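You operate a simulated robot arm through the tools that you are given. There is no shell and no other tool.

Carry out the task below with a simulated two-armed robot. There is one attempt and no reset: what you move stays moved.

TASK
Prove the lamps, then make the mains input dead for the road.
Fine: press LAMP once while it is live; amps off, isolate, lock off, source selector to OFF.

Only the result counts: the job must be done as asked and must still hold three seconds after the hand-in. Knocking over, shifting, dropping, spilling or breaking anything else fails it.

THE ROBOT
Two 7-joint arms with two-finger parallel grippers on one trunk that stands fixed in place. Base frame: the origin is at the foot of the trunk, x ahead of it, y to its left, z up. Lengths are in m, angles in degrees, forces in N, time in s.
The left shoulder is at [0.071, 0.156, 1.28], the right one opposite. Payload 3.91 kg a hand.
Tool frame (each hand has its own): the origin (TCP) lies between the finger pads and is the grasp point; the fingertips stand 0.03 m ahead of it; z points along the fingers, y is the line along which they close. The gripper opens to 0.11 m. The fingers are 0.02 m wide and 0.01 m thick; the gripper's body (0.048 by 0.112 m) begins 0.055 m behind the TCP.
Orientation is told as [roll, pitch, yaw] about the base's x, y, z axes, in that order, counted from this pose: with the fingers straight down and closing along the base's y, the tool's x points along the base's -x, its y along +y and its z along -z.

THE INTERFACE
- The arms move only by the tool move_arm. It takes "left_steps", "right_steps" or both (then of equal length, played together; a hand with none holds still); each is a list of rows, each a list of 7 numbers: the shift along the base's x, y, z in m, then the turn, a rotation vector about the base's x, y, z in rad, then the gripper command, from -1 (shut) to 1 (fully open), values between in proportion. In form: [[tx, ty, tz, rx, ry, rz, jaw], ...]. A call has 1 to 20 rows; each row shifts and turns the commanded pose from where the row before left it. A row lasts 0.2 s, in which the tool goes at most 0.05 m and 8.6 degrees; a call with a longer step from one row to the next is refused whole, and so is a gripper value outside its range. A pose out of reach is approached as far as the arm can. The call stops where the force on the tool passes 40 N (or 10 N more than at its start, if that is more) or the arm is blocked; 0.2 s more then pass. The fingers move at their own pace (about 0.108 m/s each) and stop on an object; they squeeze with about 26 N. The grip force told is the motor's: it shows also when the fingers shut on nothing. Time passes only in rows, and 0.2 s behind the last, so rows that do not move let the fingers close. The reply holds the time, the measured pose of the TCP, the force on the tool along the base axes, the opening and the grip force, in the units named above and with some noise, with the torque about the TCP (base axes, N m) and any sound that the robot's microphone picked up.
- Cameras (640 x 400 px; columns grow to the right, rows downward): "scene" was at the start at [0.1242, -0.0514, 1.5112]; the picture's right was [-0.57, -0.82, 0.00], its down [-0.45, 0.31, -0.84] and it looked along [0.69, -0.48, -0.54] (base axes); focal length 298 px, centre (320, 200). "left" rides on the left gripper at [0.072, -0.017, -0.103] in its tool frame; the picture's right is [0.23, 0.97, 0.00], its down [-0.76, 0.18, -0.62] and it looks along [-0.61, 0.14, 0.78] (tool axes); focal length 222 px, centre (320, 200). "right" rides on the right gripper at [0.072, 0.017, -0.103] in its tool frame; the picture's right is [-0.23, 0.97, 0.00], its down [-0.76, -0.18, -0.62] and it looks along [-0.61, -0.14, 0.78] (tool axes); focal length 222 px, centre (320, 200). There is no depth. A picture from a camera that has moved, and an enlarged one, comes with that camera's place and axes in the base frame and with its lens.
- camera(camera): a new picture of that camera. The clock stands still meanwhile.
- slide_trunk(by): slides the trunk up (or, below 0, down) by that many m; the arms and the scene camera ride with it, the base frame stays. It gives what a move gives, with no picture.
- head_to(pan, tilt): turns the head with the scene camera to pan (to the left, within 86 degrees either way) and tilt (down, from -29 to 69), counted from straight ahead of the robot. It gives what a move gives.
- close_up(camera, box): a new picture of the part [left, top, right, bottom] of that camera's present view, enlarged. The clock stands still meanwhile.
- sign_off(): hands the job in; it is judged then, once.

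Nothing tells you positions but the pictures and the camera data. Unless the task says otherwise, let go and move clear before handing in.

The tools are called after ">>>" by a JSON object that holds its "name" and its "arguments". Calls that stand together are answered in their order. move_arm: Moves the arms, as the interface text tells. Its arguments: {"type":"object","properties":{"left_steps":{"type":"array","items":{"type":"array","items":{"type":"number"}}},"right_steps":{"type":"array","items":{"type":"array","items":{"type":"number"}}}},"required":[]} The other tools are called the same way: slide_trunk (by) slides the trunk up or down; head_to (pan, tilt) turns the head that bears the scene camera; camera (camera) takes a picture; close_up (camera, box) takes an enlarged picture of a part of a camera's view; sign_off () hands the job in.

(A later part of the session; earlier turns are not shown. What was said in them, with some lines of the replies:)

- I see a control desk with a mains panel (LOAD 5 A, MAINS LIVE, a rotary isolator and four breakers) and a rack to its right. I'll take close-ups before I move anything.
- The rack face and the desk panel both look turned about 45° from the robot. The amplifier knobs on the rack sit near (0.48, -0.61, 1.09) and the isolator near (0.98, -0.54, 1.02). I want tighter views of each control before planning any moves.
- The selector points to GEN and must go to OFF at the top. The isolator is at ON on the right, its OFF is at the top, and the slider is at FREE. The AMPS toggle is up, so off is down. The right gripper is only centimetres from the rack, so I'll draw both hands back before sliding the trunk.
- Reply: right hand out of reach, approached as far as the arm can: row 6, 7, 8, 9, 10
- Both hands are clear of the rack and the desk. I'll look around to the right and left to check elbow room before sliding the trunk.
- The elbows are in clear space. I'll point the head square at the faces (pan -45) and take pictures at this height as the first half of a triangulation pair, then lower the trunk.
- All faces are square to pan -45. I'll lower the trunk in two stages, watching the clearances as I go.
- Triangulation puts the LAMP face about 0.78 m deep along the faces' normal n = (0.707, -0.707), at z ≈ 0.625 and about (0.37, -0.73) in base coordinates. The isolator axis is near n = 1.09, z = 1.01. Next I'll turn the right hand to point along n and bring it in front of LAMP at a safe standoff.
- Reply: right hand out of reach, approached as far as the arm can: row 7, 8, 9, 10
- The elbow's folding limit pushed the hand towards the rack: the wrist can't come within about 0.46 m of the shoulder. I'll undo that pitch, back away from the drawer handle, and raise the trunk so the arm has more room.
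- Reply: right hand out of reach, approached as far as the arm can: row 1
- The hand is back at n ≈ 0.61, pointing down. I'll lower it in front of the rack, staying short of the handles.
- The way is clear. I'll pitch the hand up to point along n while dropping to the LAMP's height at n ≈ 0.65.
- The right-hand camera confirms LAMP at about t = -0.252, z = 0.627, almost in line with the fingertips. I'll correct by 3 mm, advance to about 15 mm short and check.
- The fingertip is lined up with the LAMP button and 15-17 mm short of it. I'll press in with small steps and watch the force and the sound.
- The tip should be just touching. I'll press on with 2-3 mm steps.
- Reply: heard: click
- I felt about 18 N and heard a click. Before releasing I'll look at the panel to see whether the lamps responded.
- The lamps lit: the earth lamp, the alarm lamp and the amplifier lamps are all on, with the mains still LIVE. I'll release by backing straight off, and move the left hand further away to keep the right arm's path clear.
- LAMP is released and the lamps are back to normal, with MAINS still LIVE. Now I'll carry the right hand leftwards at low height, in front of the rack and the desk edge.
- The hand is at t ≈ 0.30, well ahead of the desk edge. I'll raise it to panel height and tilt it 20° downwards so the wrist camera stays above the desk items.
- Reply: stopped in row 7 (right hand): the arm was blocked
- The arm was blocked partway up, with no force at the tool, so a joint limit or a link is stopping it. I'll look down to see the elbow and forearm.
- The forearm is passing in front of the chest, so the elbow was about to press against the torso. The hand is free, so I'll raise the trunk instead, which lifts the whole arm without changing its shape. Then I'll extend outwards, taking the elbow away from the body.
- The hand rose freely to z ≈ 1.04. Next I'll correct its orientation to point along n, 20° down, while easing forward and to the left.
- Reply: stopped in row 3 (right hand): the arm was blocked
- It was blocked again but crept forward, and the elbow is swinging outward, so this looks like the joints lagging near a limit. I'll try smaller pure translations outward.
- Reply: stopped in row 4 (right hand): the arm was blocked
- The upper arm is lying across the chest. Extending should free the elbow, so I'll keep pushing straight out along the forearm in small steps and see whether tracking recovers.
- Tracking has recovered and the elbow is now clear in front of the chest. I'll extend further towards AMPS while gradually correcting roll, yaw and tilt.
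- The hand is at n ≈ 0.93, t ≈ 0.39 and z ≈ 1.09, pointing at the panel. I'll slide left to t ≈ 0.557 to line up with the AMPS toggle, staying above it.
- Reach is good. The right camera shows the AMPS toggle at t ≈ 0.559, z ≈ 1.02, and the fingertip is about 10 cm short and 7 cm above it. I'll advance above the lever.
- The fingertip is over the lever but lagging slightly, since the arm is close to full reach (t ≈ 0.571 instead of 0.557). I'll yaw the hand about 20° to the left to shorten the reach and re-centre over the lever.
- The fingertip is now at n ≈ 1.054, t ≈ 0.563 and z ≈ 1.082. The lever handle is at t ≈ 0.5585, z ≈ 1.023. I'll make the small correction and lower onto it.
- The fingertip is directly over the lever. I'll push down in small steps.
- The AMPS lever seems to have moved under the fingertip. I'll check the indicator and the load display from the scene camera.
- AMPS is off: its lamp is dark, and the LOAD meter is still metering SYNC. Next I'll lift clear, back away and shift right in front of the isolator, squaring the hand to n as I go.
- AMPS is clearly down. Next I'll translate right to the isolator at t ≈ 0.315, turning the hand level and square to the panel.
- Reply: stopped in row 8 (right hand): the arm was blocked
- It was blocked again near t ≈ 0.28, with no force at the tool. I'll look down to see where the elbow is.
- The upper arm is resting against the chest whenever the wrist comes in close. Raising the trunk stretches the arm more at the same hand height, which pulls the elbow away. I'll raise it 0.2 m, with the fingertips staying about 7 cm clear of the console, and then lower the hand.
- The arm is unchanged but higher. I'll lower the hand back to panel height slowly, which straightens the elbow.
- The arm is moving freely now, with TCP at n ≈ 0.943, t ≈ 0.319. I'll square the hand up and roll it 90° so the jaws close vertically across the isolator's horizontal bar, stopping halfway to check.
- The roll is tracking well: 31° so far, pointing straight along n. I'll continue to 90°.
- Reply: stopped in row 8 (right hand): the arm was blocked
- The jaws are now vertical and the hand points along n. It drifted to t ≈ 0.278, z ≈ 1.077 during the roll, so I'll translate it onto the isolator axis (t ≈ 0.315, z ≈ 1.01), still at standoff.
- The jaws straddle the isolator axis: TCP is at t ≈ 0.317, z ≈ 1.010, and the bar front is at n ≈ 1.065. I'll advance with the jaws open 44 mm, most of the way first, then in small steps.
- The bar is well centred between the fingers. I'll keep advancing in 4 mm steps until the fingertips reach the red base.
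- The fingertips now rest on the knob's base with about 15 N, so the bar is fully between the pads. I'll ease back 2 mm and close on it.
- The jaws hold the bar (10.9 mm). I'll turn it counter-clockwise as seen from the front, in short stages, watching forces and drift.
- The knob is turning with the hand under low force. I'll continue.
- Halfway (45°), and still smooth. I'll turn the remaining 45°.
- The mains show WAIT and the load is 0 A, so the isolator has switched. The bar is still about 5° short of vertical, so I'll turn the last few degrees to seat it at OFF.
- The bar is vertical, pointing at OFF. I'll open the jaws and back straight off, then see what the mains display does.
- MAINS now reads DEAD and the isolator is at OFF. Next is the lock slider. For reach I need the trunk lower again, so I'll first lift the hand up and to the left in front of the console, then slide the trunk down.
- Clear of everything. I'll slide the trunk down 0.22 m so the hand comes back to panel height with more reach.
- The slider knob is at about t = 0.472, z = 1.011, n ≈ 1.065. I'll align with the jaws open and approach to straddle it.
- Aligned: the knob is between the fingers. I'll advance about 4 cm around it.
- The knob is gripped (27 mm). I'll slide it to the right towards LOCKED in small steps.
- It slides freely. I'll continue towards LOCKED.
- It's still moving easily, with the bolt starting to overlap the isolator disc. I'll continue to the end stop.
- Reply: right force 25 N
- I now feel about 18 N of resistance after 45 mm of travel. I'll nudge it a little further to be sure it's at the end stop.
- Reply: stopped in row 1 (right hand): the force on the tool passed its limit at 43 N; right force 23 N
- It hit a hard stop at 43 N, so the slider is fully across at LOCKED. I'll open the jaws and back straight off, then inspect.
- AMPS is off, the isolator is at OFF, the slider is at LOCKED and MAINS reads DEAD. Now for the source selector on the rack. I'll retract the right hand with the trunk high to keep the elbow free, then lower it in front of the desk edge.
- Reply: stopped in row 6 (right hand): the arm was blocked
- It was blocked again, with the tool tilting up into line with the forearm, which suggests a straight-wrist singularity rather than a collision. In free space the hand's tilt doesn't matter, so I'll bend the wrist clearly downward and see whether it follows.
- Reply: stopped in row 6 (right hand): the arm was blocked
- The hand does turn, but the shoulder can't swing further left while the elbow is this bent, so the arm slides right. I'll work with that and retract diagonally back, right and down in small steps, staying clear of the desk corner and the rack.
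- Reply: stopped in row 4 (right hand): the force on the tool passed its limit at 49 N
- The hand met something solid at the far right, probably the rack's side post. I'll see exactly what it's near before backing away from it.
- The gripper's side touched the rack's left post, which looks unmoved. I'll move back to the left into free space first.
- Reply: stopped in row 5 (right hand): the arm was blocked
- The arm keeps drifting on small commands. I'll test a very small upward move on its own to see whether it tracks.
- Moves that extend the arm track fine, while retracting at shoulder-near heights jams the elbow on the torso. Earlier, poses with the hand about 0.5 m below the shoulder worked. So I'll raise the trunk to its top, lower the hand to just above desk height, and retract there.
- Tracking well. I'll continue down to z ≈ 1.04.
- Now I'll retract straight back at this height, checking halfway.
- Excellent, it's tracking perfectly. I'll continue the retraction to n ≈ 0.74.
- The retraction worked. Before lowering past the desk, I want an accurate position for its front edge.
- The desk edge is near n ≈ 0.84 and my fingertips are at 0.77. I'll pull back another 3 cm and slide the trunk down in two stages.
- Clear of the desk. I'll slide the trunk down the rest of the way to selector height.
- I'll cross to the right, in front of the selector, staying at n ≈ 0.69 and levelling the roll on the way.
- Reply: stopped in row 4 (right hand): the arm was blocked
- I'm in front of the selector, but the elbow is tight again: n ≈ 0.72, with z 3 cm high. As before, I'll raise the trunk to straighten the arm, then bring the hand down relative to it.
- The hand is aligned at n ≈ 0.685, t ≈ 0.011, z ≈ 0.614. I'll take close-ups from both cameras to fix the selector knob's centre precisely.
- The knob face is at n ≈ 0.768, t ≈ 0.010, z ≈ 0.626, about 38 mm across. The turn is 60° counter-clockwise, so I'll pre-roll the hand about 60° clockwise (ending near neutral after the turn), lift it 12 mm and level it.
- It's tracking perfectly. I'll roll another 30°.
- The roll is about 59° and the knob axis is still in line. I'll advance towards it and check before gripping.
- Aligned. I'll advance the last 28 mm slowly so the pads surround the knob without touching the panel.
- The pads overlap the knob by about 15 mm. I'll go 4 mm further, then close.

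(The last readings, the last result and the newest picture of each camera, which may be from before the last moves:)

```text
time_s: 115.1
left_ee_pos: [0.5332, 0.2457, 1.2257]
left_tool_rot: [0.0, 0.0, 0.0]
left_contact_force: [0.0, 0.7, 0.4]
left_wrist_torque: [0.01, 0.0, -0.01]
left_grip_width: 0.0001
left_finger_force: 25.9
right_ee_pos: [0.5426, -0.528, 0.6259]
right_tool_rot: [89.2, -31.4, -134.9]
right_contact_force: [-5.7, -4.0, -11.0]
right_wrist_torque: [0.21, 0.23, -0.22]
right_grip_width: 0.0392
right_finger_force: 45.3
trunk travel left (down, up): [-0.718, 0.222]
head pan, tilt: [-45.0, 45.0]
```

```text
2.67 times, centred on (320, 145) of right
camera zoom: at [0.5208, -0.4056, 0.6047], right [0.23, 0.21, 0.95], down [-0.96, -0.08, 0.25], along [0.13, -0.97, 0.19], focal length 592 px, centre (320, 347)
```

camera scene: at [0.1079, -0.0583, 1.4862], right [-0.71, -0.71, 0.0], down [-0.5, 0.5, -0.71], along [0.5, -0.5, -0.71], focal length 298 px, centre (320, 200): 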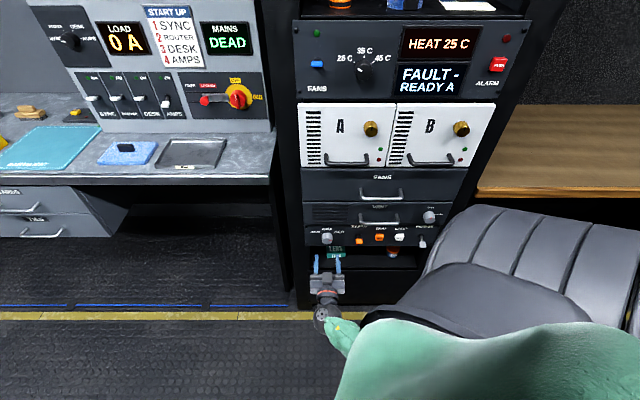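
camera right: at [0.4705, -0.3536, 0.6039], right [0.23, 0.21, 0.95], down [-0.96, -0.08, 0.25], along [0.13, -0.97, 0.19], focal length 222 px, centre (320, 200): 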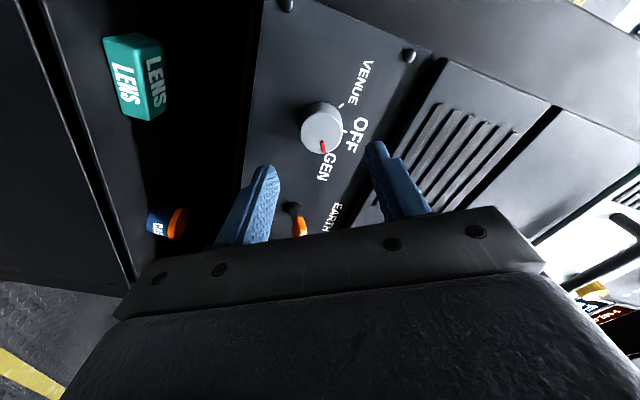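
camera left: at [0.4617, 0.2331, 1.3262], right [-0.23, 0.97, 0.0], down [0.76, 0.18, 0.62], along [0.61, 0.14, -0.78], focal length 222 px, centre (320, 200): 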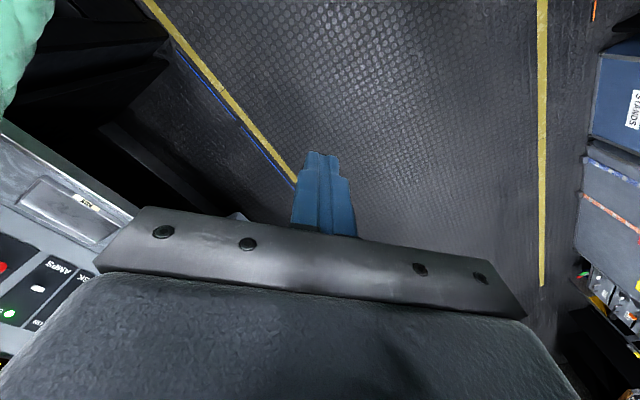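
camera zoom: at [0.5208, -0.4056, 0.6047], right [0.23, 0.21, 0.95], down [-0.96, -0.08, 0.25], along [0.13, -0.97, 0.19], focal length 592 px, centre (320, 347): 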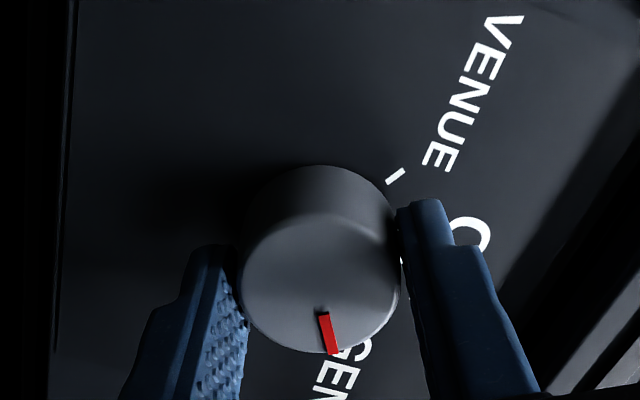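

The knob is gripped (39 mm). I'll turn it counter-clockwise towards OFF in stages, checking the pointer.

>>> {"name": "move_arm", "arguments": {"right_steps": [[-0.0006, -0.0006, -0.0012, -0.0636, 0.0636, 0, -1], [0, 0, 0, -0.0636, 0.0636, 0, -1], [0, 0, 0, -0.0636, 0.0636, 0, -1], [0, 0, 0, -0.0636, 0.0636, 0, -1]]}}

>>> {"name": "close_up", "arguments": {"camera": "right", "box": [200, 70, 440, 220]}}

>>> {"name": "close_up", "arguments": {"camera": "scene", "box": [280, 210, 376, 270]}}

```text
time_s: 116.1
left_ee_pos: [0.5308, 0.248, 1.2262]
left_tool_rot: [0.1, 0.0, 0.0]
left_contact_force: [-0.9, 0.7, -0.6]
left_wrist_torque: [-0.02, -0.02, 0.02]
left_grip_width: 0.0
left_finger_force: 25.8
right_ee_pos: [0.5424, -0.5287, 0.6255]
right_tool_rot: [89.2, -52.0, -134.9]
right_contact_force: [-9.2, -0.5, -5.9]
right_wrist_torque: [0.15, 0.13, -0.25]
right_grip_width: 0.039
right_finger_force: 44.6
trunk travel left (down, up): [-0.718, 0.222]
head pan, tilt: [-45.0, 45.0]
```

```text
2.67 times, centred on (320, 145) of right
camera zoom: at [0.5121, -0.4143, 0.5809], right [0.45, 0.44, 0.78], down [-0.87, 0.01, 0.5], along [0.21, -0.9, 0.38], focal length 592 px, centre (320, 347)
```

zoom: 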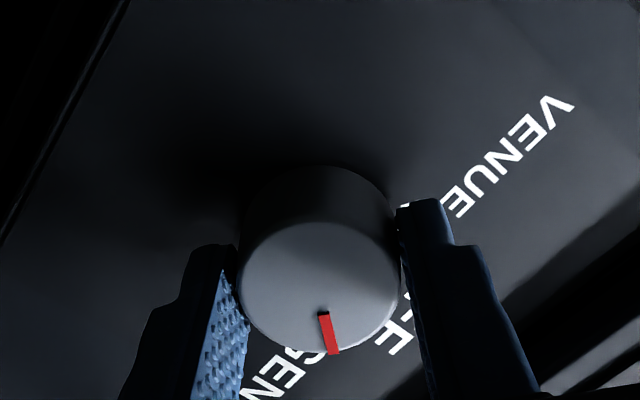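

```text
6.67 times, centred on (328, 240) of scene
camera zoom: at [0.1079, -0.0579, 1.4861], right [-0.71, -0.71, 0.0], down [-0.5, 0.5, -0.71], along [0.5, -0.5, -0.71], focal length 1985 px, centre (267, -67)
```

zoom: 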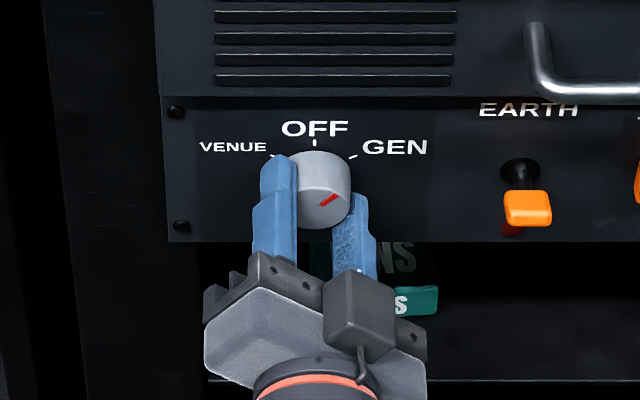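

The knob follows the hand, 20° so far with no slip. I'll continue.

>>> {"name": "move_arm", "arguments": {"right_steps": [[0, 0, 0, -0.0707, 0.0707, 0, -1], [0, 0, 0, -0.0707, 0.0707, 0, -1], [0, 0, 0, -0.0707, 0.0707, 0, -1], [0, 0, 0, -0.0707, 0.0707, 0, -1], [0, 0, 0, -0.0707, 0.0707, 0, -1], [0, 0, 0, -0.0707, 0.0707, 0, -1]]}}

>>> {"name": "close_up", "arguments": {"camera": "right", "box": [200, 70, 440, 220]}}

>>> {"name": "close_up", "arguments": {"camera": "scene", "box": [280, 210, 376, 270]}}

```text
time_s: 117.5
left_ee_pos: [0.5319, 0.2476, 1.2274]
left_tool_rot: [0.1, -0.1, 0.0]
left_contact_force: [0.5, 0.2, 0.4]
left_wrist_torque: [-0.01, 0.04, -0.02]
left_grip_width: 0.0004
left_finger_force: 26.1
right_ee_pos: [0.5425, -0.5286, 0.6248]
right_tool_rot: [87.4, -86.3, -132.8]
right_contact_force: [-7.8, 4.2, -8.8]
right_wrist_torque: [0.29, 0.33, -0.06]
right_grip_width: 0.0392
right_finger_force: 44.7
trunk travel left (down, up): [-0.718, 0.222]
head pan, tilt: [-45.0, 45.0]
```

```text
2.67 times, centred on (320, 145) of right
camera zoom: at [0.4866, -0.4397, 0.5557], right [0.68, 0.67, 0.29], down [-0.6, 0.29, 0.75], along [0.42, -0.69, 0.59], focal length 592 px, centre (320, 347)
```

zoom: 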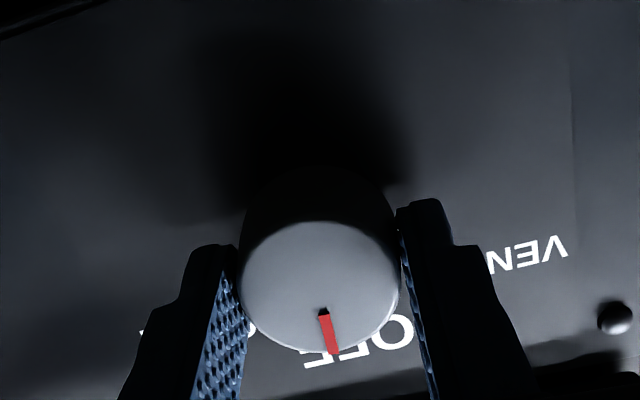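

```text
6.67 times, centred on (328, 240) of scene
camera zoom: at [0.1083, -0.0579, 1.4861], right [-0.71, -0.71, 0.0], down [-0.5, 0.5, -0.71], along [0.5, -0.5, -0.71], focal length 1985 px, centre (267, -67)
```

zoom: 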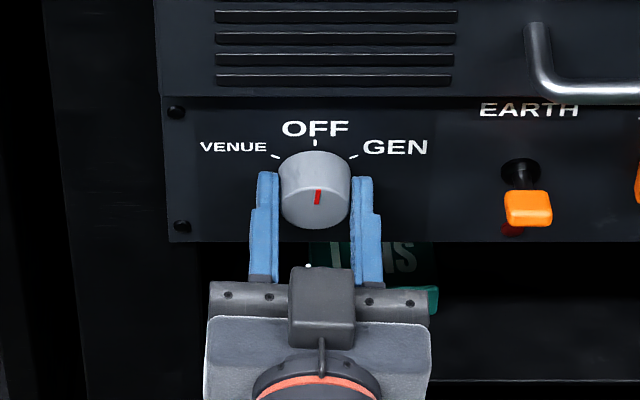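

The pointer is within about 5° of OFF. I'll turn the last few degrees.

>>> {"name": "move_arm", "arguments": {"right_steps": [[0, 0, 0, -0.0283, 0.0283, 0, -1], [0, 0, 0, -0.0283, 0.0283, 0, -1], [0, 0, 0, 0, 0, 0, -1]]}}

>>> {"name": "close_up", "arguments": {"camera": "scene", "box": [296, 220, 360, 260]}}

>>> {"name": "close_up", "arguments": {"camera": "right", "box": [200, 70, 440, 220]}}

```text
time_s: 118.3
left_ee_pos: [0.5318, 0.2466, 1.2264]
left_tool_rot: [0.0, -0.1, 0.0]
left_contact_force: [-0.4, -0.4, 0.3]
left_wrist_torque: [-0.04, 0.0, 0.01]
left_grip_width: 0.0002
left_finger_force: 25.9
right_ee_pos: [0.5424, -0.5274, 0.6256]
right_tool_rot: [-83.2, -89.1, 37.6]
right_contact_force: [-8.5, 7.2, -8.2]
right_wrist_torque: [0.22, 0.22, -0.02]
right_grip_width: 0.0391
right_finger_force: 44.9
trunk travel left (down, up): [-0.718, 0.222]
head pan, tilt: [-45.0, 45.0]
```

```text
10.00 times, centred on (328, 240) of scene
camera zoom: at [0.1083, -0.0577, 1.4861], right [-0.71, -0.71, 0.0], down [-0.5, 0.5, -0.71], along [0.5, -0.5, -0.71], focal length 2977 px, centre (240, -200)
```

zoom: 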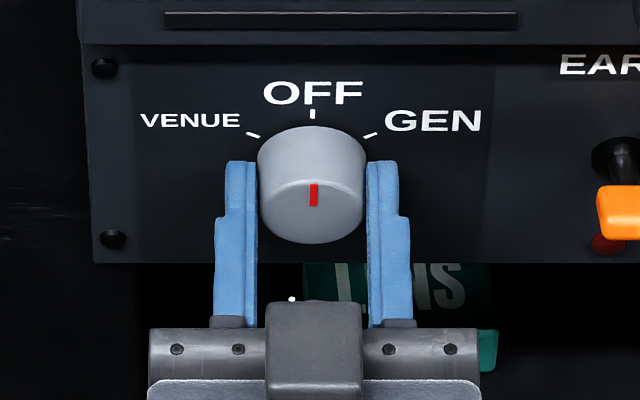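

```text
2.67 times, centred on (320, 145) of right
camera zoom: at [0.4827, -0.4437, 0.5541], right [0.7, 0.68, 0.21], down [-0.55, 0.33, 0.77], along [0.45, -0.65, 0.61], focal length 592 px, centre (320, 347)
```

zoom: 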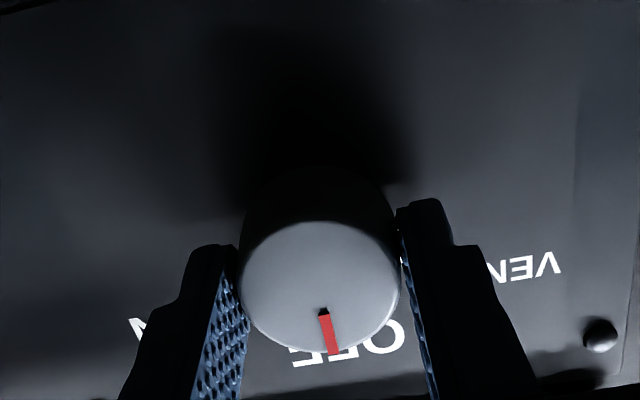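

The pointer sits exactly at OFF. I'll open the jaws evenly and back straight away.

>>> {"name": "move_arm", "arguments": {"right_steps": [[0, 0, 0, 0, 0, 0, 0.1], [0, 0, 0, 0, 0, 0, 0.1], [0, 0, 0, 0, 0, 0, 0.1], [-0.0071, 0.0071, 0, 0, 0, 0, 0.1], [-0.0099, 0.0099, 0, 0, 0, 0, 0.1], [-0.0099, 0.0099, 0, 0, 0, 0, 0.1], [-0.0099, 0.0099, 0, 0, 0, 0, 0.1], [-0.0099, 0.0099, 0, 0, 0, 0, 0.1]]}}

>>> {"name": "close_up", "arguments": {"camera": "scene", "box": [280, 210, 472, 330]}}

>>> {"name": "camera", "arguments": {"camera": "scene"}}

```text
time_s: 120.1
left_ee_pos: [0.5315, 0.2476, 1.2254]
left_tool_rot: [0.0, -0.1, -0.1]
left_contact_force: [0.5, -0.5, 0.2]
left_wrist_torque: [0.01, 0.01, 0.01]
left_grip_width: 0.0
left_finger_force: 25.4
right_ee_pos: [0.4948, -0.4811, 0.6271]
right_tool_rot: [-83.8, -89.0, 38.1]
right_contact_force: [-0.4, 0.8, -0.9]
right_wrist_torque: [-0.02, 0.02, 0.01]
right_grip_width: 0.0603
right_finger_force: 0.1
trunk travel left (down, up): [-0.718, 0.222]
head pan, tilt: [-45.0, 45.0]
```

```text
3.33 times, centred on (376, 270) of scene
camera zoom: at [0.1079, -0.0574, 1.4862], right [-0.71, -0.71, 0.0], down [-0.5, 0.5, -0.71], along [0.5, -0.5, -0.71], focal length 992 px, centre (133, -33)
```

zoom: 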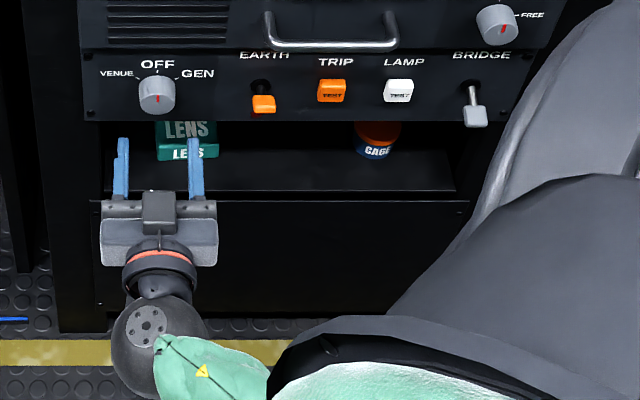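

```text
taken
camera scene: at [0.1079, -0.0574, 1.4862], right [-0.71, -0.71, 0.0], down [-0.5, 0.5, -0.71], along [0.5, -0.5, -0.71], focal length 298 px, centre (320, 200)
```

scene: 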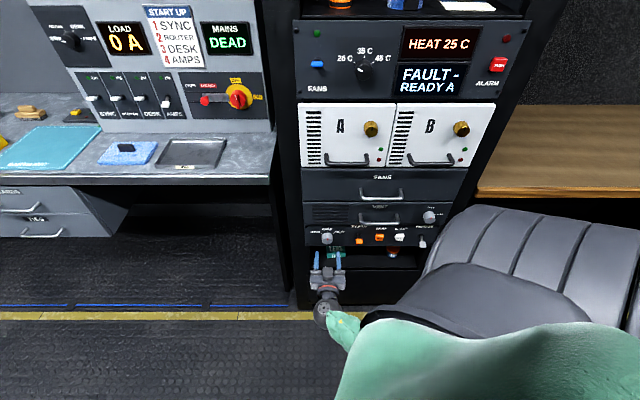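

The selector points to OFF and the hand is clear of the rack. I'll do one last inspection of both panels before handing in.

>>> {"name": "close_up", "arguments": {"camera": "scene", "box": [30, 0, 286, 160]}}

>>> {"name": "close_up", "arguments": {"camera": "scene", "box": [296, 200, 456, 260]}}

>>> {"name": "close_up", "arguments": {"camera": "scene", "box": [160, 60, 272, 130]}}

```text
2.50 times, centred on (158, 80) of scene
camera zoom: at [0.1079, -0.0574, 1.4862], right [-0.71, -0.71, 0.0], down [-0.5, 0.5, -0.71], along [0.5, -0.5, -0.71], focal length 744 px, centre (725, 500)
```

zoom: 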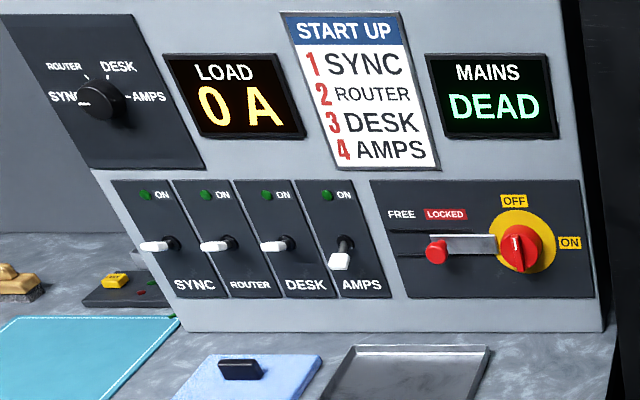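

```text
4.00 times, centred on (376, 230) of scene
camera zoom: at [0.1079, -0.0574, 1.4862], right [-0.71, -0.71, 0.0], down [-0.5, 0.5, -0.71], along [0.5, -0.5, -0.71], focal length 1191 px, centre (96, 80)
```

zoom: 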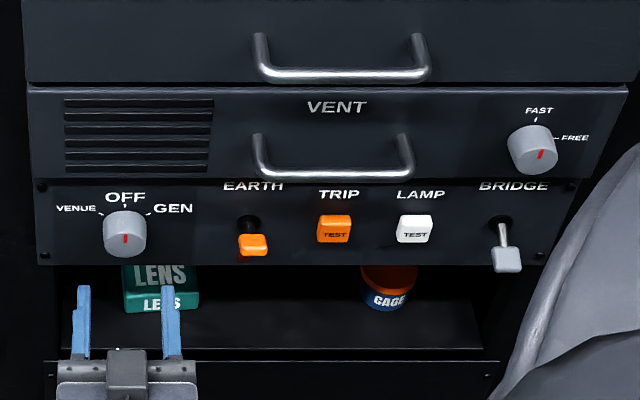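

```text
5.71 times, centred on (216, 95) of scene
camera zoom: at [0.1079, -0.0574, 1.4862], right [-0.71, -0.71, 0.0], down [-0.5, 0.5, -0.71], along [0.5, -0.5, -0.71], focal length 1701 px, centre (914, 800)
```

zoom: 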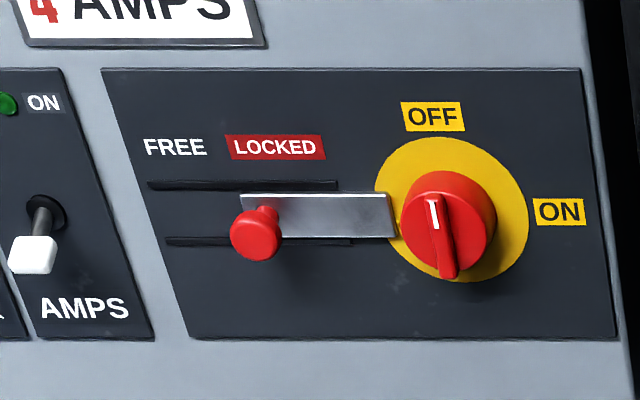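

All parts of the job are in place:
- **LAMP:** pressed once while the mains were live.
- **AMPS:** off.
- **Isolator:** at OFF, with MAINS showing DEAD.
- **Lock slider:** at LOCKED.
- **Source selector:** at OFF.

The other switches look as they did at the start, and both hands are clear. I'm handing in.

>>> {"name": "sign_off", "arguments": {}}

```text
The job is handed in.
```

The job is done and handed in, and my last pictures showed every control where you asked for it. I don't have the judging result.

- **Lamp test:** I pressed LAMP once while MAINS read LIVE. The alarm, earth and amplifier lamps all lit, then went out when I released it.
- **AMPS:** the breaker is off and its lamp is dark.
- **Isolator:** turned to OFF. The display went through WAIT to DEAD, and LOAD reads 0 A.
- **Lock:** the slider is pushed across to its end stop, under LOCKED.
- **Source selector:** turned from GEN to OFF, with the pointer straight up.

**Contact with the rack:** while I was pulling the right arm back after locking off, the side of the gripper pressed against the rack's left post at about 49 N before it stopped. In the pictures afterwards the rack had not moved and nothing on it was disturbed.

In the last pictures, the SYNC, ROUTER and DESK breakers and the other rack controls looked unchanged. Both hands are open or empty, and clear of the panels.
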